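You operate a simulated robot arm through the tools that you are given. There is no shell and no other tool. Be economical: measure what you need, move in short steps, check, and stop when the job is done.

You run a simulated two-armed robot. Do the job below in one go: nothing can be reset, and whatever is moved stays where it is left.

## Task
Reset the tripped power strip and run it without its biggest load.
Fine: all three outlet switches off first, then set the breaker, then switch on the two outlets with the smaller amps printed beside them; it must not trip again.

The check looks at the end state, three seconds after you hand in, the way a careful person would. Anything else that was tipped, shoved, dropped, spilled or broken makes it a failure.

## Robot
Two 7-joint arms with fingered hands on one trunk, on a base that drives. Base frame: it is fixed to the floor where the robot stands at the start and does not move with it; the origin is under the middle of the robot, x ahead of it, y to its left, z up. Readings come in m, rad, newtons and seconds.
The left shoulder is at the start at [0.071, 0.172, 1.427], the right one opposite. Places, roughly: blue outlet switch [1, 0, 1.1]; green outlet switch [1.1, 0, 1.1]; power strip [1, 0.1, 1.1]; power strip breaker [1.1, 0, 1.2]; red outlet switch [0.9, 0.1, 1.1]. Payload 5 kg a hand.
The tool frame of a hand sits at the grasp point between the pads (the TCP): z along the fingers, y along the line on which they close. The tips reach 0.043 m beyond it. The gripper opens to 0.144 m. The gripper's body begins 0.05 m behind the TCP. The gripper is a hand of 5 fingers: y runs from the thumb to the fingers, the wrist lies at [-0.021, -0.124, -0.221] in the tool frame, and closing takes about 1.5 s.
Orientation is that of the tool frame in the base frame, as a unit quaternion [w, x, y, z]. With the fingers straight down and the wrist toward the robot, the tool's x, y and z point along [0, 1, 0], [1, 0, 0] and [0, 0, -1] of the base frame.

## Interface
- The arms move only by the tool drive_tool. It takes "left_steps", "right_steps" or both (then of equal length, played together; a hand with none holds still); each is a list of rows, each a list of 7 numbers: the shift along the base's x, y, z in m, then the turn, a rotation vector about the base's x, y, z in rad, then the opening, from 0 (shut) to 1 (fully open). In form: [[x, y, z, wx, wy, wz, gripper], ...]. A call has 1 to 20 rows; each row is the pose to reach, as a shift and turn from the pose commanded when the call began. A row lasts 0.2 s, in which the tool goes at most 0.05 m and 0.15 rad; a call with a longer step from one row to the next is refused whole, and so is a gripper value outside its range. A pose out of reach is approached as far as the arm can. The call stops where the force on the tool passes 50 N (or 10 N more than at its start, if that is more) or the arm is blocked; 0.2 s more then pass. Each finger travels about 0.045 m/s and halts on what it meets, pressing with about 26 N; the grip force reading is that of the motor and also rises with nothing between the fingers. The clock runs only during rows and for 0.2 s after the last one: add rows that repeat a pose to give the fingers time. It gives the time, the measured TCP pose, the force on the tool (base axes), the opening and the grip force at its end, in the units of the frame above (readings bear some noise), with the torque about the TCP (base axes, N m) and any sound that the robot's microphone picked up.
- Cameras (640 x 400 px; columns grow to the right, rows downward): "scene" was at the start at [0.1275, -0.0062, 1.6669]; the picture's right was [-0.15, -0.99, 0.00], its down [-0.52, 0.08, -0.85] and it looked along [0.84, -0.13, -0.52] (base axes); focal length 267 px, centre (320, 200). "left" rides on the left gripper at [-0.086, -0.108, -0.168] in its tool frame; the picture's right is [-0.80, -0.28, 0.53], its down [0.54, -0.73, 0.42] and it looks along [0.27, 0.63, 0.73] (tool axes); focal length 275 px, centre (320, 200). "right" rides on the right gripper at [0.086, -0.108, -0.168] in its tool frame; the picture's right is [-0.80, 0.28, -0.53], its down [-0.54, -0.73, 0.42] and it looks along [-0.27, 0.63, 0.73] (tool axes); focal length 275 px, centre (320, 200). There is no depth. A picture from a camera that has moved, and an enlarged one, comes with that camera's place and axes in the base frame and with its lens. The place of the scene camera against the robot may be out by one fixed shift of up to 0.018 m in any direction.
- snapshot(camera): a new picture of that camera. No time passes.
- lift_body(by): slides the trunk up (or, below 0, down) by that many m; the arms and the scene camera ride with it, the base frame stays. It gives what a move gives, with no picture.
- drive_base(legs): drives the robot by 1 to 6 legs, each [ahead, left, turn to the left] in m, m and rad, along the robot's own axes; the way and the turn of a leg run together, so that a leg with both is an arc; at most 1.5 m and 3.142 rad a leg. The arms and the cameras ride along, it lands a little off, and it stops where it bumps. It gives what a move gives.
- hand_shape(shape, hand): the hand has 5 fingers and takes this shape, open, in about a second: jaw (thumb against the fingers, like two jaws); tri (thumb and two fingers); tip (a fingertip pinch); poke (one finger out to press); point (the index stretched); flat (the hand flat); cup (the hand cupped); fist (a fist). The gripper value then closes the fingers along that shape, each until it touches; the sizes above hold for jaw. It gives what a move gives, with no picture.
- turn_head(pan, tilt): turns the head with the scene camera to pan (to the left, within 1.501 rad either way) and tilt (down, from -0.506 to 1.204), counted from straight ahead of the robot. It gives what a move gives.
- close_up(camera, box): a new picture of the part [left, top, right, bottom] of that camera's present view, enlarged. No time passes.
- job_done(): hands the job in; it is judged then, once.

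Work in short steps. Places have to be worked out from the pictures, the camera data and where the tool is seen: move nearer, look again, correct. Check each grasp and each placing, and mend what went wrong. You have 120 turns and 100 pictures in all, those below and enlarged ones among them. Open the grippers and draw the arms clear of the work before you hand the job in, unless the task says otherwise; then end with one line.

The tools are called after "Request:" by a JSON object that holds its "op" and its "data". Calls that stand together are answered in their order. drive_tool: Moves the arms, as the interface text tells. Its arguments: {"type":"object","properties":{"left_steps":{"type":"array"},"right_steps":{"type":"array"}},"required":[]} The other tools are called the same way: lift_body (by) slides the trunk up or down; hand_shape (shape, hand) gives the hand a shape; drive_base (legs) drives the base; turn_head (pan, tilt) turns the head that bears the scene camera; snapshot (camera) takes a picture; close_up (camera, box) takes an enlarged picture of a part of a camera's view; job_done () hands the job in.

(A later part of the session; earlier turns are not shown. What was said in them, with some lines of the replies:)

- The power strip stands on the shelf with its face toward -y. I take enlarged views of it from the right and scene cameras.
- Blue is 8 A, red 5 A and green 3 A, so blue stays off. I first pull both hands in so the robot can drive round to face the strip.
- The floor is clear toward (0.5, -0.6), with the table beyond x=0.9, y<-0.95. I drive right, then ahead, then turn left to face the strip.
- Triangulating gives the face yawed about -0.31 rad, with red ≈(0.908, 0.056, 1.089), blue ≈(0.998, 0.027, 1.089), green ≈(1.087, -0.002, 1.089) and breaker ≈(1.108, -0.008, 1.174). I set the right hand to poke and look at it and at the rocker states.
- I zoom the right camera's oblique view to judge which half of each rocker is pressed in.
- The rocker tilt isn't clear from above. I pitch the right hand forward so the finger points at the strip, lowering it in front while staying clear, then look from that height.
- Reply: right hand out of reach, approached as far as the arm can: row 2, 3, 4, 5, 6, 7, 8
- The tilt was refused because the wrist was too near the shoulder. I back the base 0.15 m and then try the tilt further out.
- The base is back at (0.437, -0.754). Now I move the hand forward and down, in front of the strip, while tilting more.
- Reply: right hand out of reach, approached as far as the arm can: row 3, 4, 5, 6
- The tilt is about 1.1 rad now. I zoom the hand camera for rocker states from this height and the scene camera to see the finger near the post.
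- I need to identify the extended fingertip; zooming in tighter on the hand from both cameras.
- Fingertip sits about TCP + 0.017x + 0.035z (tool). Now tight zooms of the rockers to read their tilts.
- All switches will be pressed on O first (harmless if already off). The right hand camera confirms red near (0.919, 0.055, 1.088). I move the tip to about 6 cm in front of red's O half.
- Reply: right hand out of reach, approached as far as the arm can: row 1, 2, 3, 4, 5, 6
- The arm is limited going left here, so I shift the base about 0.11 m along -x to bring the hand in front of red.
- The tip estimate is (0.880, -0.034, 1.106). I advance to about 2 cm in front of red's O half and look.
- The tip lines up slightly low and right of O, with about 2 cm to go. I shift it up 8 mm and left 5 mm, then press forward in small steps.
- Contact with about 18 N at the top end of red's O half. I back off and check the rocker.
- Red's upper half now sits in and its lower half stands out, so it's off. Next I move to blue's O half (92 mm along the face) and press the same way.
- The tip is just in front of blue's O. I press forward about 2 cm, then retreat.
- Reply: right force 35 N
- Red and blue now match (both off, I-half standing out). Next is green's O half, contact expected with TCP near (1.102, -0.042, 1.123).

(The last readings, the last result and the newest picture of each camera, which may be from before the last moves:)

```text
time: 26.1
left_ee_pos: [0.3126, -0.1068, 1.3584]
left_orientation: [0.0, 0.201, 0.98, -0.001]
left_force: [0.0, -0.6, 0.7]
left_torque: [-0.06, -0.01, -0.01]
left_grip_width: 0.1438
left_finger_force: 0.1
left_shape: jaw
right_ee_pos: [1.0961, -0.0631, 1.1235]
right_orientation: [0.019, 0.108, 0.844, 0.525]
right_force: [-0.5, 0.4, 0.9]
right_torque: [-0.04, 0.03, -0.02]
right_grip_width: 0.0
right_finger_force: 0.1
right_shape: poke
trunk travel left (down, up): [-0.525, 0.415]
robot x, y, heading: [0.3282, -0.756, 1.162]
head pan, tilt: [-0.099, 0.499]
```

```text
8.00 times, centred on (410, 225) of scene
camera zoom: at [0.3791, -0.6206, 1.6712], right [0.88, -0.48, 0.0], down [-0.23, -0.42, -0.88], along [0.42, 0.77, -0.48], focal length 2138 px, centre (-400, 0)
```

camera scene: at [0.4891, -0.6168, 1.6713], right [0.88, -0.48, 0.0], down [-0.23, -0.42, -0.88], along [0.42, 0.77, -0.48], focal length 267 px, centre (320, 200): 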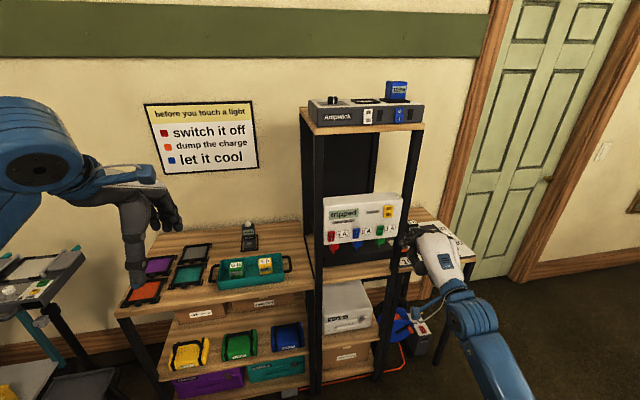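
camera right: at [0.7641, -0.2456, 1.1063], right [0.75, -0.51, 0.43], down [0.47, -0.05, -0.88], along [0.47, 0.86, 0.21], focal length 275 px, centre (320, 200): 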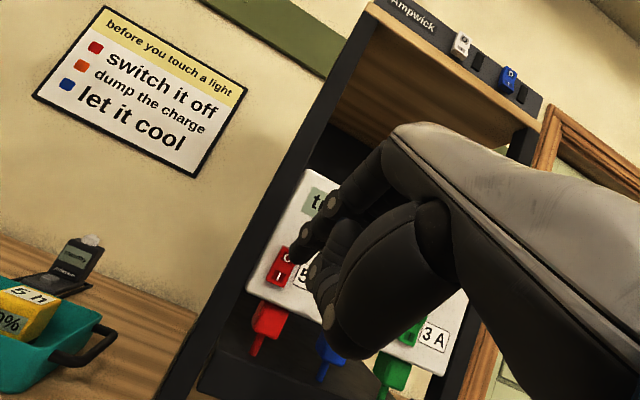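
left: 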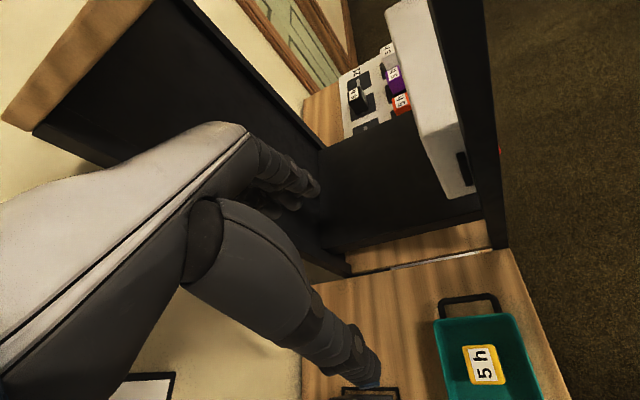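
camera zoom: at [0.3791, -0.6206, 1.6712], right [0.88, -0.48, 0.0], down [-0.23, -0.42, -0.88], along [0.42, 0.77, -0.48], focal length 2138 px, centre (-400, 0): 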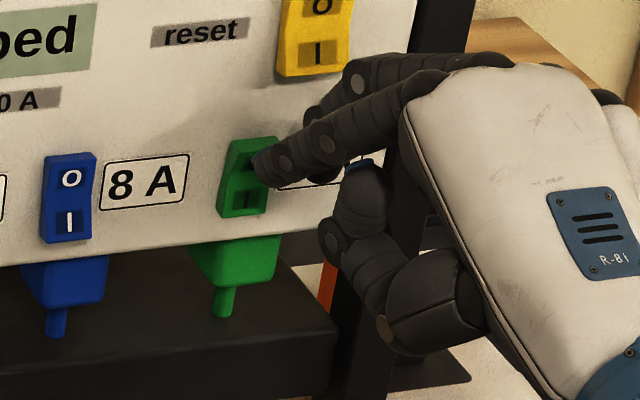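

The tip is slightly high on green's O; I lower 3 mm and press forward, then retreat.

Request:
{"op": "drive_tool", "data": {"right_steps": [[0.0, 0.01, -0.003, 0, 0, 0, 1], [0.002, 0.018, -0.003, 0, 0, 0, 1], [0.003, 0.024, -0.003, 0, 0, 0, 1]]}}

Request:
{"op": "drive_tool", "data": {"right_steps": [[-0.008, -0.025, 0, 0, 0, 0, 1], [-0.018, -0.06, 0.0, 0, 0, 0, 1], [-0.05, -0.085, 0.01, 0, 0, 0, 1]]}}

Request:
{"op": "close_up", "data": {"camera": "scene", "box": [340, 190, 440, 250]}}

Request:
{"op": "close_up", "data": {"camera": "right", "box": [100, 150, 340, 320]}}

```text
time: 26.9
left_ee_pos: [0.3137, -0.1124, 1.3611]
left_orientation: [0.001, 0.2, 0.98, 0.001]
left_force: [0.6, 0.0, -0.3]
left_torque: [0.02, -0.03, -0.03]
left_grip_width: 0.1438
left_finger_force: 0.1
left_shape: jaw
right_ee_pos: [1.0986, -0.0448, 1.1227]
right_orientation: [0.02, 0.109, 0.843, 0.526]
right_force: [-5.7, -12.4, 1.8]
right_torque: [-0.17, 0.08, -0.07]
right_grip_width: 0.0001
right_finger_force: 0.0
right_shape: poke
trunk travel left (down, up): [-0.525, 0.415]
robot x, y, heading: [0.3279, -0.7529, 1.166]
head pan, tilt: [-0.099, 0.499]
```

```text
time: 27.6
left_ee_pos: [0.3121, -0.1107, 1.3601]
left_orientation: [0.001, 0.2, 0.98, -0.001]
left_force: [-0.5, 0.1, -1.1]
left_torque: [-0.01, -0.04, 0.02]
left_grip_width: 0.1442
left_finger_force: 0.1
left_shape: jaw
right_ee_pos: [1.0479, -0.124, 1.133]
right_orientation: [0.019, 0.108, 0.843, 0.526]
right_force: [-0.3, -0.1, 0.4]
right_torque: [-0.06, 0.0, -0.04]
right_grip_width: 0.0
right_finger_force: 0.2
right_shape: poke
trunk travel left (down, up): [-0.525, 0.415]
robot x, y, heading: [0.3306, -0.7562, 1.169]
head pan, tilt: [-0.099, 0.499]
```

```text
6.40 times, centred on (390, 220) of scene
camera zoom: at [0.3781, -0.6231, 1.6715], right [0.88, -0.48, 0.0], down [-0.23, -0.42, -0.88], along [0.42, 0.77, -0.48], focal length 1710 px, centre (-128, 72)
```

zoom: 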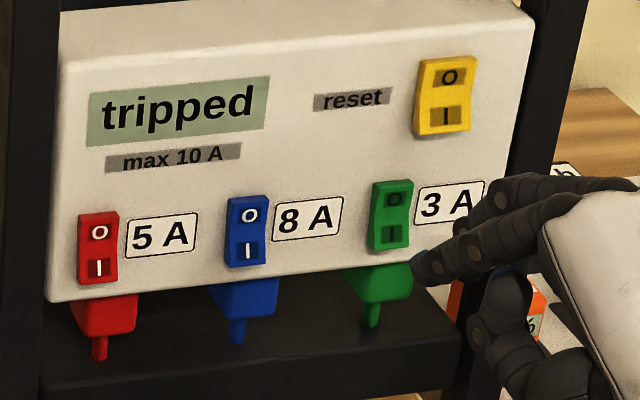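

```text
2.35 times, centred on (220, 235) of right
camera zoom: at [0.9221, -0.3008, 1.1188], right [0.75, -0.51, 0.43], down [0.47, -0.04, -0.88], along [0.47, 0.86, 0.21], focal length 648 px, centre (555, 118)
```

zoom: 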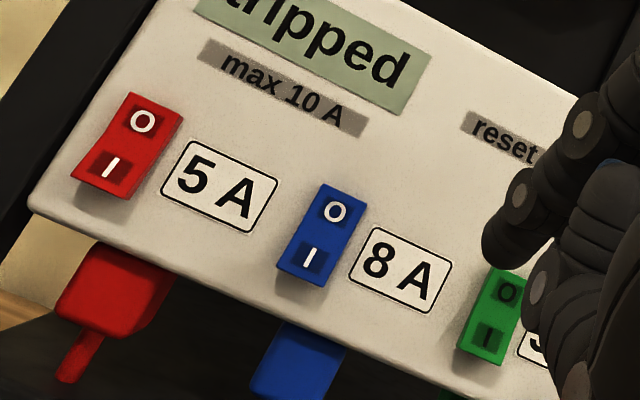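

All three are off. Now the breaker: I move in front of its I (lower) half, aiming TCP contact near (1.12, -0.05, 1.183).

Request:
{"op": "drive_tool", "data": {"right_steps": [[0.02, 0.0, 0.025, 0, 0, 0, 1], [0.045, 0.015, 0.045, 0, 0, 0, 1], [0.06, 0.035, 0.05, 0, 0, 0, 1], [0.066, 0.05, 0.05, 0, 0, 0, 1]]}}

Request:
{"op": "close_up", "data": {"camera": "right", "box": [220, 180, 360, 290]}}

Request:
{"op": "close_up", "data": {"camera": "scene", "box": [370, 190, 450, 240]}}

```text
time: 28.6
left_ee_pos: [0.3141, -0.1092, 1.3605]
left_orientation: [-0.001, 0.201, 0.98, 0.0]
left_force: [0.4, -0.3, 0.3]
left_torque: [-0.04, 0.04, -0.03]
left_grip_width: 0.1439
left_finger_force: 0.0
left_shape: jaw
right_ee_pos: [1.1149, -0.0735, 1.181]
right_orientation: [0.019, 0.11, 0.844, 0.525]
right_force: [0.3, 0.2, -0.5]
right_torque: [0.03, 0.01, -0.01]
right_grip_width: 0.0001
right_finger_force: 0.1
right_shape: poke
trunk travel left (down, up): [-0.525, 0.415]
robot x, y, heading: [0.3281, -0.7571, 1.166]
head pan, tilt: [-0.099, 0.499]
```

```text
3.64 times, centred on (290, 235) of right
camera zoom: at [0.9901, -0.2502, 1.1679], right [0.75, -0.51, 0.43], down [0.47, -0.05, -0.88], along [0.47, 0.86, 0.21], focal length 1001 px, centre (429, 73)
```

zoom: 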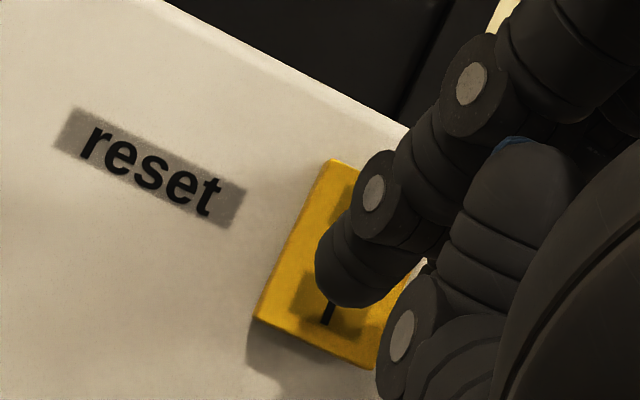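

```text
8.00 times, centred on (410, 215) of scene
camera zoom: at [0.3803, -0.6224, 1.6713], right [0.88, -0.48, 0.0], down [-0.23, -0.42, -0.88], along [0.42, 0.77, -0.48], focal length 2138 px, centre (-400, 80)
```

zoom: 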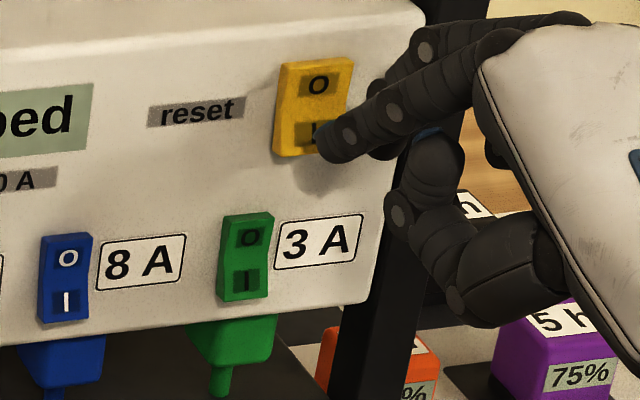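

The tip is aligned with I. I lower 5 mm and press about 2.5 cm forward, then retreat and look.

Request:
{"op": "drive_tool", "data": {"right_steps": [[0.002, 0.008, -0.005, 0, 0, 0, 1], [0.005, 0.017, -0.005, 0, 0, 0, 1], [0.007, 0.024, -0.005, 0, 0, 0, 1], [0.008, 0.028, -0.005, 0, 0, 0, 1]]}}

Request:
{"op": "drive_tool", "data": {"right_steps": [[-0.008, -0.025, 0, 0, 0, 0, 1], [-0.018, -0.06, 0.0, 0, 0, 0, 1], [-0.05, -0.09, -0.02, 0, 0, 0, 1]]}}

Request:
{"op": "close_up", "data": {"camera": "scene", "box": [340, 190, 440, 250]}}

```text
time: 29.6
left_ee_pos: [0.312, -0.115, 1.3618]
left_orientation: [0.0, 0.202, 0.979, 0.001]
left_force: [-0.1, -1.1, -0.3]
left_torque: [0.02, 0.02, 0.0]
left_grip_width: 0.144
left_finger_force: 0.0
left_shape: jaw
right_ee_pos: [1.1231, -0.0515, 1.1791]
right_orientation: [0.02, 0.11, 0.843, 0.526]
right_force: [-11.8, -27.1, -2.3]
right_torque: [-0.59, 0.1, 0.24]
right_grip_width: 0.0
right_finger_force: 0.0
right_shape: poke
trunk travel left (down, up): [-0.525, 0.415]
robot x, y, heading: [0.3253, -0.7584, 1.167]
head pan, tilt: [-0.099, 0.499]
```

```text
time: 30.4
left_ee_pos: [0.3119, -0.1101, 1.361]
left_orientation: [0.0, 0.201, 0.98, 0.0]
left_force: [-0.3, -0.4, -0.5]
left_torque: [0.02, -0.03, 0.02]
left_grip_width: 0.1438
left_finger_force: 0.1
left_shape: jaw
right_ee_pos: [1.0719, -0.1372, 1.1595]
right_orientation: [0.02, 0.109, 0.843, 0.526]
right_force: [0.0, -0.4, 1.4]
right_torque: [-0.04, -0.01, -0.01]
right_grip_width: 0.0001
right_finger_force: 0.1
right_shape: poke
trunk travel left (down, up): [-0.525, 0.415]
robot x, y, heading: [0.331, -0.7541, 1.167]
head pan, tilt: [-0.099, 0.499]
```

```text
6.40 times, centred on (390, 220) of scene
camera zoom: at [0.3788, -0.6236, 1.6716], right [0.88, -0.48, 0.0], down [-0.23, -0.42, -0.88], along [0.42, 0.77, -0.48], focal length 1710 px, centre (-128, 72)
```

zoom: 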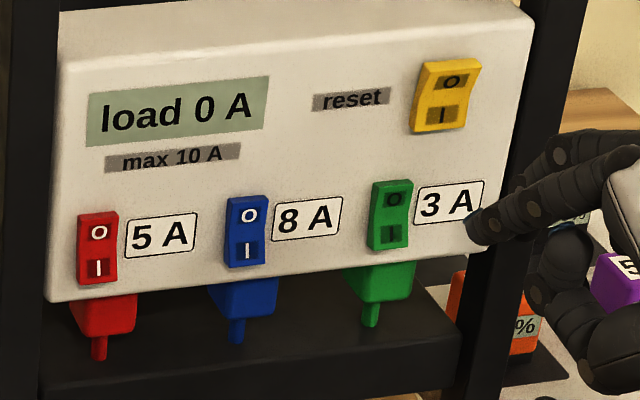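

The display reads "load 0 A": the breaker is set and all outlets are off. Next I line up with green's I half.

Request:
{"op": "drive_tool", "data": {"right_steps": [[0.0, 0.0, -0.04, 0, 0, 0, 1], [0.01, 0.03, -0.057, 0, 0, 0, 1], [0.019, 0.057, -0.057, 0, 0, 0, 1], [0.024, 0.073, -0.057, 0, 0, 0, 1]]}}

Request:
{"op": "close_up", "data": {"camera": "right", "box": [220, 180, 360, 290]}}

Request:
{"op": "close_up", "data": {"camera": "scene", "box": [370, 200, 450, 250]}}

```text
time: 31.4
left_ee_pos: [0.3153, -0.1099, 1.3599]
left_orientation: [0.0, 0.201, 0.98, -0.001]
left_force: [0.7, 0.2, 0.2]
left_torque: [0.01, 0.0, 0.02]
left_grip_width: 0.144
left_finger_force: 0.0
left_shape: jaw
right_ee_pos: [1.0979, -0.0621, 1.0998]
right_orientation: [0.019, 0.109, 0.844, 0.525]
right_force: [-0.7, -0.3, -0.3]
right_torque: [0.02, -0.01, -0.02]
right_grip_width: 0.0
right_finger_force: 0.0
right_shape: poke
trunk travel left (down, up): [-0.525, 0.415]
robot x, y, heading: [0.3288, -0.7532, 1.162]
head pan, tilt: [-0.099, 0.499]
```

```text
3.64 times, centred on (290, 235) of right
camera zoom: at [0.9715, -0.2397, 1.0863], right [0.75, -0.51, 0.43], down [0.47, -0.05, -0.88], along [0.47, 0.86, 0.21], focal length 1001 px, centre (429, 73)
```

zoom: 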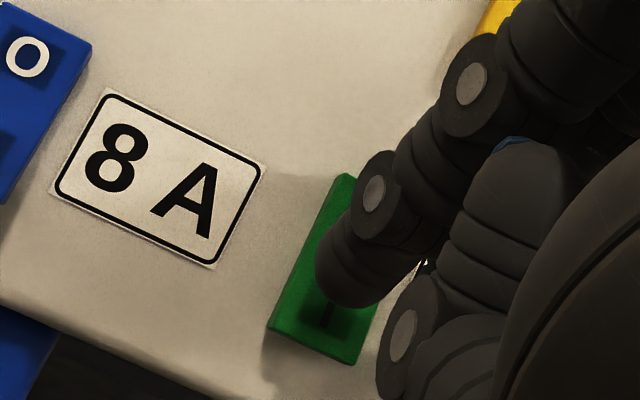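

```text
8.00 times, centred on (410, 225) of scene
camera zoom: at [0.3801, -0.623, 1.6714], right [0.88, -0.48, 0.0], down [-0.23, -0.42, -0.88], along [0.42, 0.77, -0.48], focal length 2138 px, centre (-400, 0)
```

zoom: 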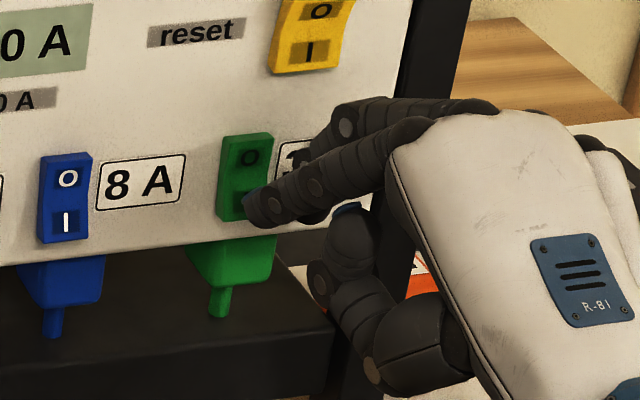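

Aligned with green's I. I lower 4 mm, press, then retreat and check the display.

Request:
{"op": "drive_tool", "data": {"right_steps": [[0.002, 0.008, -0.004, 0, 0, 0, 1], [0.004, 0.016, -0.004, 0, 0, 0, 1], [0.006, 0.023, -0.004, 0, 0, 0, 1]]}}

Request:
{"op": "drive_tool", "data": {"right_steps": [[-0.008, -0.025, 0, 0, 0, 0, 1], [-0.018, -0.06, 0.0, 0, 0, 0, 1], [-0.05, -0.08, 0, 0, 0, 0, 1]]}}

Request:
{"op": "close_up", "data": {"camera": "scene", "box": [340, 190, 440, 250]}}

```text
time: 32.2
left_ee_pos: [0.3123, -0.1126, 1.3614]
left_orientation: [0.0, 0.202, 0.979, 0.0]
left_force: [0.3, 0.2, 0.3]
left_torque: [-0.04, 0.01, -0.01]
left_grip_width: 0.144
left_finger_force: 0.1
left_shape: jaw
right_ee_pos: [1.1022, -0.045, 1.098]
right_orientation: [0.019, 0.109, 0.844, 0.525]
right_force: [-13.4, -27.4, 0.7]
right_torque: [-0.28, 0.3, 0.55]
right_grip_width: 0.0
right_finger_force: 0.1
right_shape: poke
trunk travel left (down, up): [-0.525, 0.415]
robot x, y, heading: [0.3285, -0.7538, 1.165]
head pan, tilt: [-0.099, 0.499]
```

```text
time: 33.0
left_ee_pos: [0.3115, -0.1092, 1.3592]
left_orientation: [0.001, 0.2, 0.98, 0.0]
left_force: [-0.2, -0.3, 0.2]
left_torque: [-0.01, -0.05, -0.01]
left_grip_width: 0.1438
left_finger_force: 0.0
left_shape: jaw
right_ee_pos: [1.0524, -0.1193, 1.0977]
right_orientation: [0.019, 0.109, 0.844, 0.526]
right_force: [0.0, 0.4, 0.7]
right_torque: [-0.08, -0.03, -0.03]
right_grip_width: 0.0002
right_finger_force: 0.0
right_shape: poke
trunk travel left (down, up): [-0.525, 0.415]
robot x, y, heading: [0.3286, -0.7601, 1.172]
head pan, tilt: [-0.099, 0.499]
```

```text
6.40 times, centred on (390, 220) of scene
camera zoom: at [0.3784, -0.6228, 1.6715], right [0.88, -0.48, 0.0], down [-0.23, -0.42, -0.88], along [0.42, 0.77, -0.48], focal length 1710 px, centre (-128, 72)
```

zoom: 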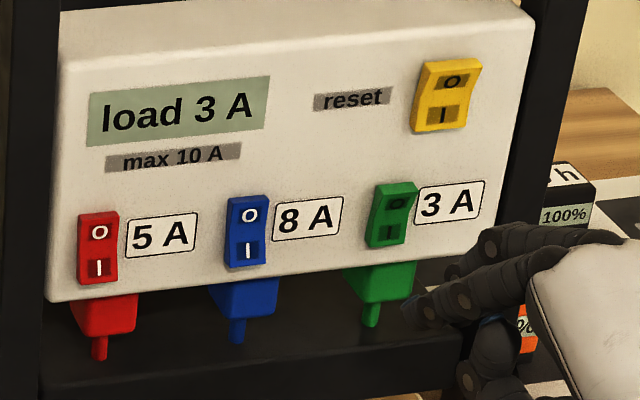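

Load 3 A. Now I move to red's I half, staying clear of the face on the way.

Request:
{"op": "drive_tool", "data": {"right_steps": [[-0.04, 0.01, 0.001, 0, 0, 0, 1], [-0.08, 0.024, 0.002, 0, 0, 0, 1], [-0.118, 0.037, 0.002, 0, 0, 0, 1], [-0.15, 0.055, 0.002, 0, 0, 0, 1], [-0.142, 0.085, 0.002, 0, 0, 0, 1], [-0.132, 0.113, 0.002, 0, 0, 0, 1]]}}

Request:
{"op": "close_up", "data": {"camera": "right", "box": [220, 180, 360, 290]}}

Request:
{"op": "close_up", "data": {"camera": "scene", "box": [340, 200, 420, 250]}}

```text
time: 34.5
left_ee_pos: [0.3155, -0.1083, 1.3591]
left_orientation: [0.0, 0.201, 0.98, -0.001]
left_force: [-0.2, 0.9, -0.8]
left_torque: [-0.04, 0.03, -0.01]
left_grip_width: 0.144
left_finger_force: 0.0
left_shape: jaw
right_ee_pos: [0.9217, -0.0073, 1.0954]
right_orientation: [0.019, 0.11, 0.844, 0.524]
right_force: [0.9, -0.8, -0.4]
right_torque: [0.07, 0.0, 0.01]
right_grip_width: 0.0
right_finger_force: 0.1
right_shape: poke
trunk travel left (down, up): [-0.525, 0.415]
robot x, y, heading: [0.3265, -0.7578, 1.166]
head pan, tilt: [-0.099, 0.499]
```

```text
3.64 times, centred on (290, 235) of right
camera zoom: at [0.7957, -0.1832, 1.0824], right [0.75, -0.51, 0.43], down [0.47, -0.05, -0.88], along [0.47, 0.86, 0.21], focal length 1001 px, centre (429, 73)
```

zoom: 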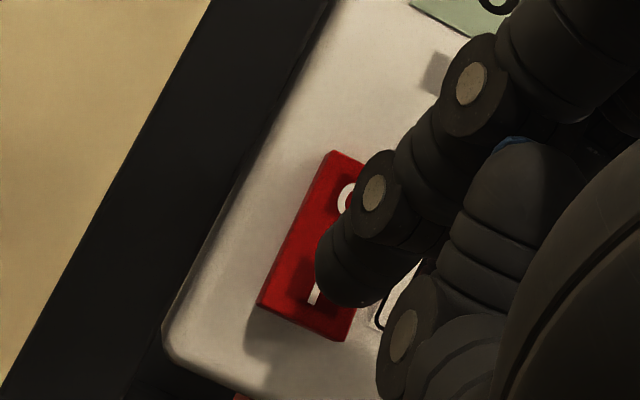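

```text
8.00 times, centred on (380, 225) of scene
camera zoom: at [0.381, -0.6211, 1.6711], right [0.88, -0.48, 0.0], down [-0.23, -0.42, -0.88], along [0.42, 0.77, -0.48], focal length 2138 px, centre (-160, 0)
```

zoom: 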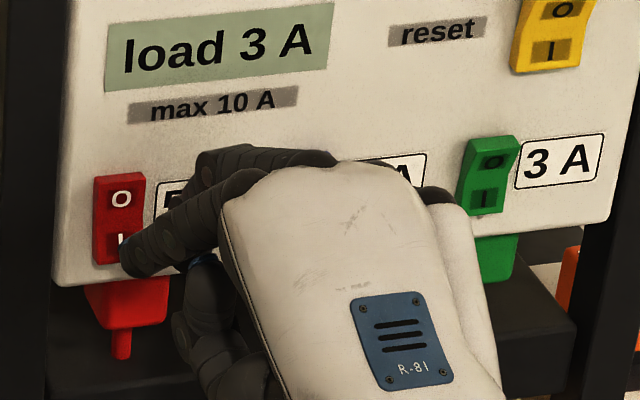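

Aligned with red's I, slightly to the right. I press with a 3 mm leftward correction, then retreat.

Request:
{"op": "drive_tool", "data": {"right_steps": [[-0.002, 0.008, 0.001, 0, 0, 0, 1], [0.001, 0.016, 0.001, 0, 0, 0, 1], [0.003, 0.023, 0.001, 0, 0, 0, 1], [0.004, 0.026, 0.001, 0, 0, 0, 1]]}}

Request:
{"op": "drive_tool", "data": {"right_steps": [[-0.008, -0.025, 0, 0, 0, 0, 1], [-0.018, -0.06, 0.0, 0, 0, 0, 1], [0.02, -0.09, 0.0, 0, 0, 0, 1], [0.05, -0.12, 0.01, 0, 0, 0, 1]]}}

Request:
{"op": "close_up", "data": {"camera": "scene", "box": [340, 190, 440, 250]}}

```text
time: 35.5
left_ee_pos: [0.3119, -0.1136, 1.3609]
left_orientation: [0.001, 0.201, 0.98, 0.001]
left_force: [-0.1, -0.8, -0.1]
left_torque: [0.02, -0.01, 0.02]
left_grip_width: 0.1437
left_finger_force: 0.1
left_shape: jaw
right_ee_pos: [0.9231, 0.0145, 1.1024]
right_orientation: [0.02, 0.11, 0.842, 0.527]
right_force: [-13.1, -27.4, 4.1]
right_torque: [-0.36, 0.25, 0.56]
right_grip_width: 0.0
right_finger_force: 0.1
right_shape: poke
trunk travel left (down, up): [-0.525, 0.415]
robot x, y, heading: [0.3271, -0.7581, 1.163]
head pan, tilt: [-0.099, 0.499]
```

```text
time: 36.5
left_ee_pos: [0.3149, -0.1096, 1.3587]
left_orientation: [-0.001, 0.2, 0.98, 0.0]
left_force: [0.3, -0.2, 0.5]
left_torque: [0.05, 0.0, -0.02]
left_grip_width: 0.1437
left_finger_force: 0.0
left_shape: jaw
right_ee_pos: [0.9736, -0.1025, 1.1111]
right_orientation: [0.017, 0.108, 0.844, 0.525]
right_force: [-1.4, 0.7, -0.3]
right_torque: [0.05, -0.01, 0.01]
right_grip_width: 0.0001
right_finger_force: 0.0
right_shape: poke
trunk travel left (down, up): [-0.525, 0.415]
robot x, y, heading: [0.3272, -0.7544, 1.166]
head pan, tilt: [-0.099, 0.499]
```

```text
6.40 times, centred on (390, 220) of scene
camera zoom: at [0.3819, -0.6235, 1.6713], right [0.88, -0.48, 0.0], down [-0.23, -0.42, -0.88], along [0.42, 0.77, -0.48], focal length 1710 px, centre (-128, 72)
```

zoom: 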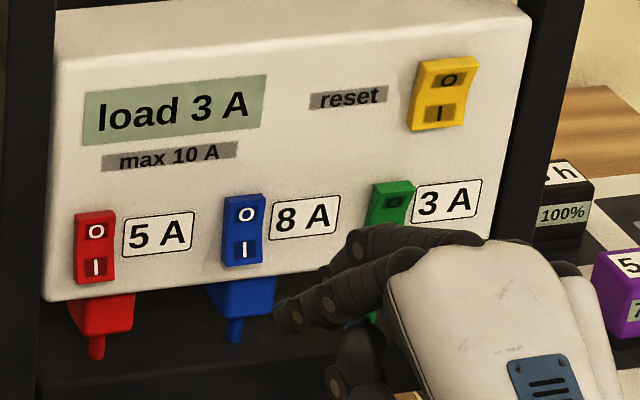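

Still 3 A: the press slid too high (TCP z 1.102). I retry with the tip about 8 mm lower.

Request:
{"op": "drive_tool", "data": {"right_steps": [[-0.04, 0.02, -0.015, 0, 0, 0, 1], [-0.07, 0.055, -0.022, 0, 0, 0, 1], [-0.058, 0.09, -0.023, 0, 0, 0, 1]]}}

Request:
{"op": "close_up", "data": {"camera": "right", "box": [220, 180, 360, 290]}}

```text
time: 37.2
left_ee_pos: [0.3148, -0.1081, 1.3588]
left_orientation: [0.0, 0.202, 0.979, -0.001]
left_force: [0.3, -0.4, -0.5]
left_torque: [-0.03, 0.02, -0.01]
left_grip_width: 0.1436
left_finger_force: 0.1
left_shape: jaw
right_ee_pos: [0.9181, -0.0109, 1.0831]
right_orientation: [0.018, 0.109, 0.844, 0.524]
right_force: [0.2, -0.1, 0.2]
right_torque: [0.03, 0.0, 0.01]
right_grip_width: 0.0
right_finger_force: 0.0
right_shape: poke
trunk travel left (down, up): [-0.525, 0.415]
robot x, y, heading: [0.3279, -0.7532, 1.164]
head pan, tilt: [-0.099, 0.499]
```

```text
3.64 times, centred on (290, 235) of right
camera zoom: at [0.7922, -0.1879, 1.071], right [0.75, -0.51, 0.43], down [0.47, -0.05, -0.88], along [0.47, 0.86, 0.21], focal length 1001 px, centre (429, 73)
```

zoom: 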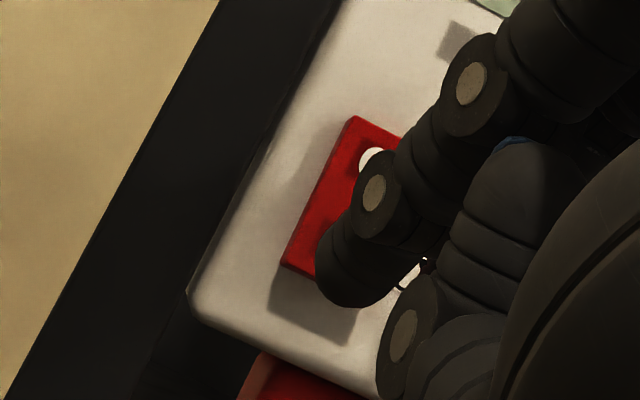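

Now it's a bit low; I raise 7 mm, shift left 3 mm and press, checking the force.

Request:
{"op": "drive_tool", "data": {"right_steps": [[-0.003, 0.005, 0.007, 0, 0, 0, 1], [0.0, 0.013, 0.006, 0, 0, 0, 1], [0.002, 0.02, 0.006, 0, 0, 0, 1], [0.004, 0.027, 0.006, 0, 0, 0, 1], [0.005, 0.03, 0.006, 0, 0, 0, 1]]}}

Request:
{"op": "close_up", "data": {"camera": "scene", "box": [340, 190, 440, 250]}}

```text
time: 38.5
left_ee_pos: [0.3132, -0.1142, 1.3625]
left_orientation: [0.001, 0.201, 0.98, 0.001]
left_force: [0.1, -0.1, 0.5]
left_torque: [0.01, -0.01, 0.01]
left_grip_width: 0.1441
left_finger_force: 0.2
left_shape: jaw
right_ee_pos: [0.9206, 0.0141, 1.0943]
right_orientation: [0.018, 0.109, 0.843, 0.526]
right_force: [-14.1, -31.8, 2.8]
right_torque: [-0.25, 0.35, 0.59]
right_grip_width: 0.0002
right_finger_force: 0.0
right_shape: poke
trunk travel left (down, up): [-0.525, 0.415]
robot x, y, heading: [0.3229, -0.7537, 1.165]
head pan, tilt: [-0.099, 0.499]
```

```text
6.40 times, centred on (390, 220) of scene
camera zoom: at [0.3778, -0.6288, 1.6719], right [0.88, -0.48, 0.0], down [-0.23, -0.42, -0.88], along [0.42, 0.77, -0.48], focal length 1710 px, centre (-128, 72)
```

zoom: 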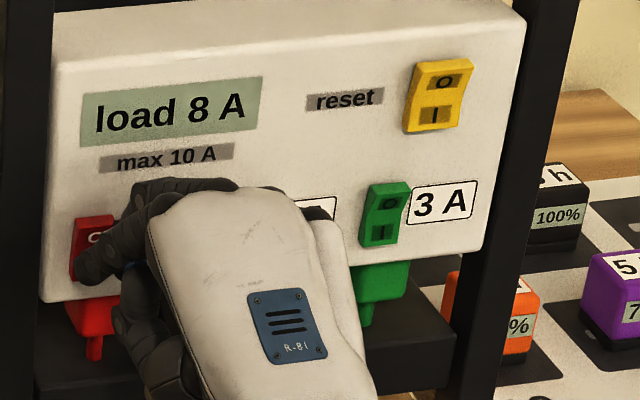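

Load reads 8 A (5+3). I withdraw the hand well clear and check everything.

Request:
{"op": "drive_tool", "data": {"right_steps": [[-0.008, -0.025, 0, 0, 0, 0, 1], [-0.01, -0.06, 0.0, 0, 0, 0, 1], [0.03, -0.085, 0.01, 0, 0, 0, 1], [0.07, -0.11, 0.03, 0, 0, 0, 1], [0.1, -0.14, 0.06, 0, 0, 0, 1], [0.12, -0.16, 0.09, 0, 0, 0, 1], [0.12, -0.17, 0.12, -0.1, 0.04, 0, 1]]}}

Request:
{"op": "drive_base", "data": {"legs": [[-0.2, 0, 0]]}}

Request:
{"op": "snapshot", "data": {"camera": "scene"}}

Request:
{"op": "close_up", "data": {"camera": "scene", "box": [340, 170, 460, 245]}}

```text
refused: row 4 steps farther than a row can; nothing moved
```

```text
time: 40.0
left_ee_pos: [0.2376, -0.2884, 1.3585]
left_orientation: [0.0, 0.201, 0.98, -0.001]
left_force: [0.0, -0.3, -0.1]
left_torque: [-0.05, 0.06, -0.01]
left_grip_width: 0.1443
left_finger_force: 0.0
left_shape: jaw
right_ee_pos: [0.8461, -0.1601, 1.0897]
right_orientation: [0.018, 0.109, 0.844, 0.525]
right_force: [0.1, 0.3, -0.4]
right_torque: [0.04, 0.01, 0.04]
right_grip_width: 0.0001
right_finger_force: 0.1
right_shape: poke
trunk travel left (down, up): [-0.525, 0.415]
robot x, y, heading: [0.248, -0.9347, 1.163]
head pan, tilt: [-0.099, 0.499]
```

```text
47 pictures are left
camera scene: at [0.3039, -0.8004, 1.6709], right [0.88, -0.48, 0.0], down [-0.23, -0.42, -0.88], along [0.42, 0.77, -0.48], focal length 267 px, centre (320, 200)
```

scene: 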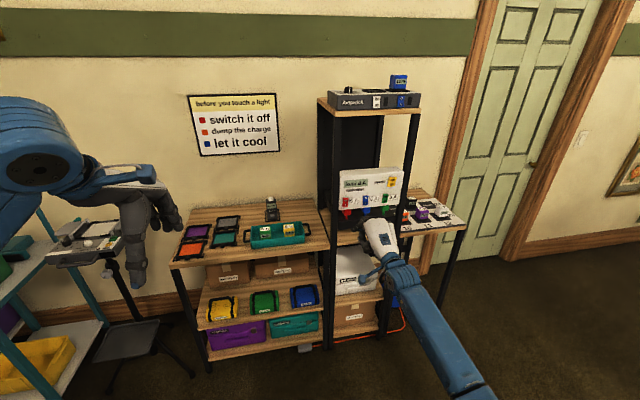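

```text
5.33 times, centred on (400, 208) of scene
camera zoom: at [0.3039, -0.8004, 1.6709], right [0.88, -0.48, 0.0], down [-0.23, -0.42, -0.88], along [0.42, 0.77, -0.48], focal length 1425 px, centre (-107, 160)
```

zoom: 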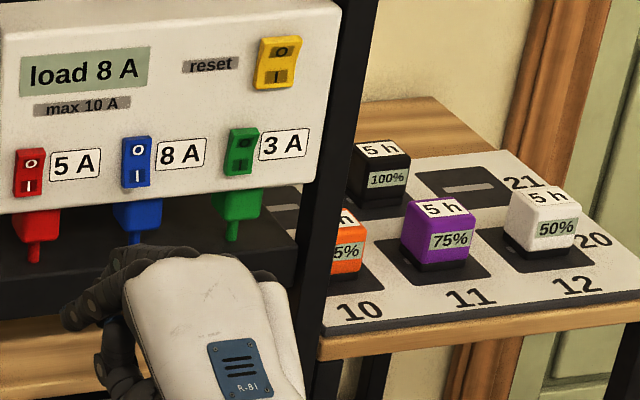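

The base backed the hand off cleanly; the display still shows 8 A, with blue off and red, green and the breaker on. I open the right hand and take a last look.

Request:
{"op": "hand_shape", "data": {"hand": "right", "shape": "jaw"}}

Request:
{"op": "close_up", "data": {"camera": "scene", "box": [310, 160, 450, 250]}}

```text
time: 40.9
left_ee_pos: [0.2382, -0.291, 1.3586]
left_orientation: [0.0, 0.201, 0.98, 0.001]
left_force: [-1.1, 0.2, -0.5]
left_torque: [-0.02, 0.02, 0.03]
left_grip_width: 0.1436
left_finger_force: 0.1
left_shape: jaw
right_ee_pos: [0.8452, -0.1635, 1.0922]
right_orientation: [0.019, 0.11, 0.844, 0.524]
right_force: [-0.1, 0.1, 0.2]
right_torque: [-0.02, 0.02, -0.03]
right_grip_width: 0.1435
right_finger_force: 0.1
right_shape: jaw
trunk travel left (down, up): [-0.525, 0.415]
robot x, y, heading: [0.2516, -0.9378, 1.166]
head pan, tilt: [-0.099, 0.499]
```

```text
4.44 times, centred on (380, 205) of scene
camera zoom: at [0.3025, -0.8037, 1.6714], right [0.88, -0.48, 0.0], down [-0.23, -0.42, -0.88], along [0.42, 0.77, -0.48], focal length 1188 px, centre (53, 178)
```

zoom: 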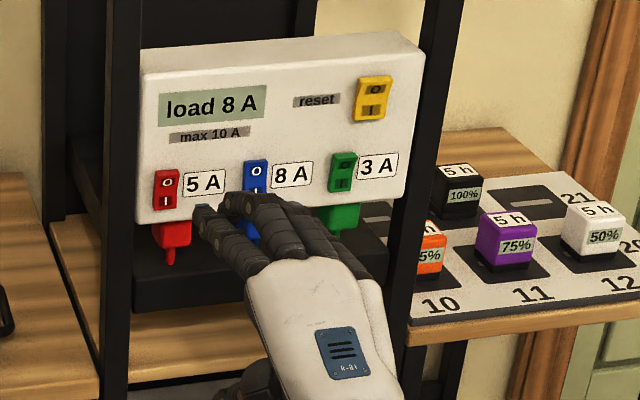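

The hand is open. I back the base another 0.15 m so the arm is well clear; nothing was in the way behind on the last move.

Request:
{"op": "drive_base", "data": {"legs": [[-0.12, 0, 0]]}}

Request:
{"op": "snapshot", "data": {"camera": "scene"}}

Request:
{"op": "close_up", "data": {"camera": "scene", "box": [310, 150, 450, 240]}}

```text
time: 42.2
left_ee_pos: [0.1899, -0.3962, 1.3588]
left_orientation: [-0.001, 0.201, 0.98, -0.001]
left_force: [0.8, 0.6, 0.5]
left_torque: [0.0, 0.01, 0.03]
left_grip_width: 0.144
left_finger_force: 0.1
left_shape: jaw
right_ee_pos: [0.7997, -0.2694, 1.0916]
right_orientation: [0.018, 0.109, 0.844, 0.525]
right_force: [-0.2, -1.1, -0.7]
right_torque: [-0.01, -0.03, 0.03]
right_grip_width: 0.144
right_finger_force: 0.1
right_shape: jaw
trunk travel left (down, up): [-0.525, 0.415]
robot x, y, heading: [0.2005, -1.0445, 1.169]
head pan, tilt: [-0.099, 0.499]
```

```text
44 pictures are left
camera scene: at [0.2567, -0.9102, 1.6711], right [0.88, -0.48, 0.0], down [-0.23, -0.42, -0.88], along [0.42, 0.77, -0.48], focal length 267 px, centre (320, 200)
```

scene: 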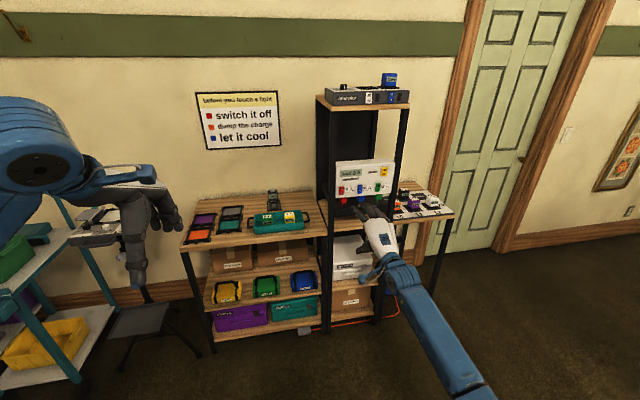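

```text
4.44 times, centred on (380, 195) of scene
camera zoom: at [0.2567, -0.9102, 1.6711], right [0.88, -0.48, 0.0], down [-0.23, -0.42, -0.88], along [0.42, 0.77, -0.48], focal length 1188 px, centre (53, 222)
```

zoom: 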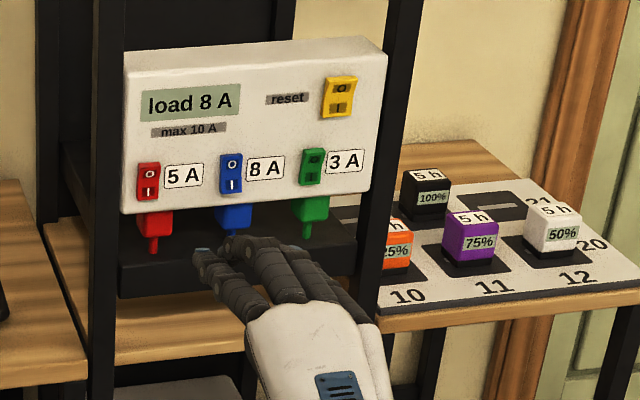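

The display still reads 8 A, red and green are on, blue is off, nothing else has moved, and both hands are open and clear, so I hand in.

Request:
{"op": "job_done", "data": {}}

```text
The job is handed in.
```

The breaker is reset and the strip runs on the red (5 A) and green (3 A) outlets with blue (8 A) off; the display was holding at 8 A of its 10 A limit when I handed in.
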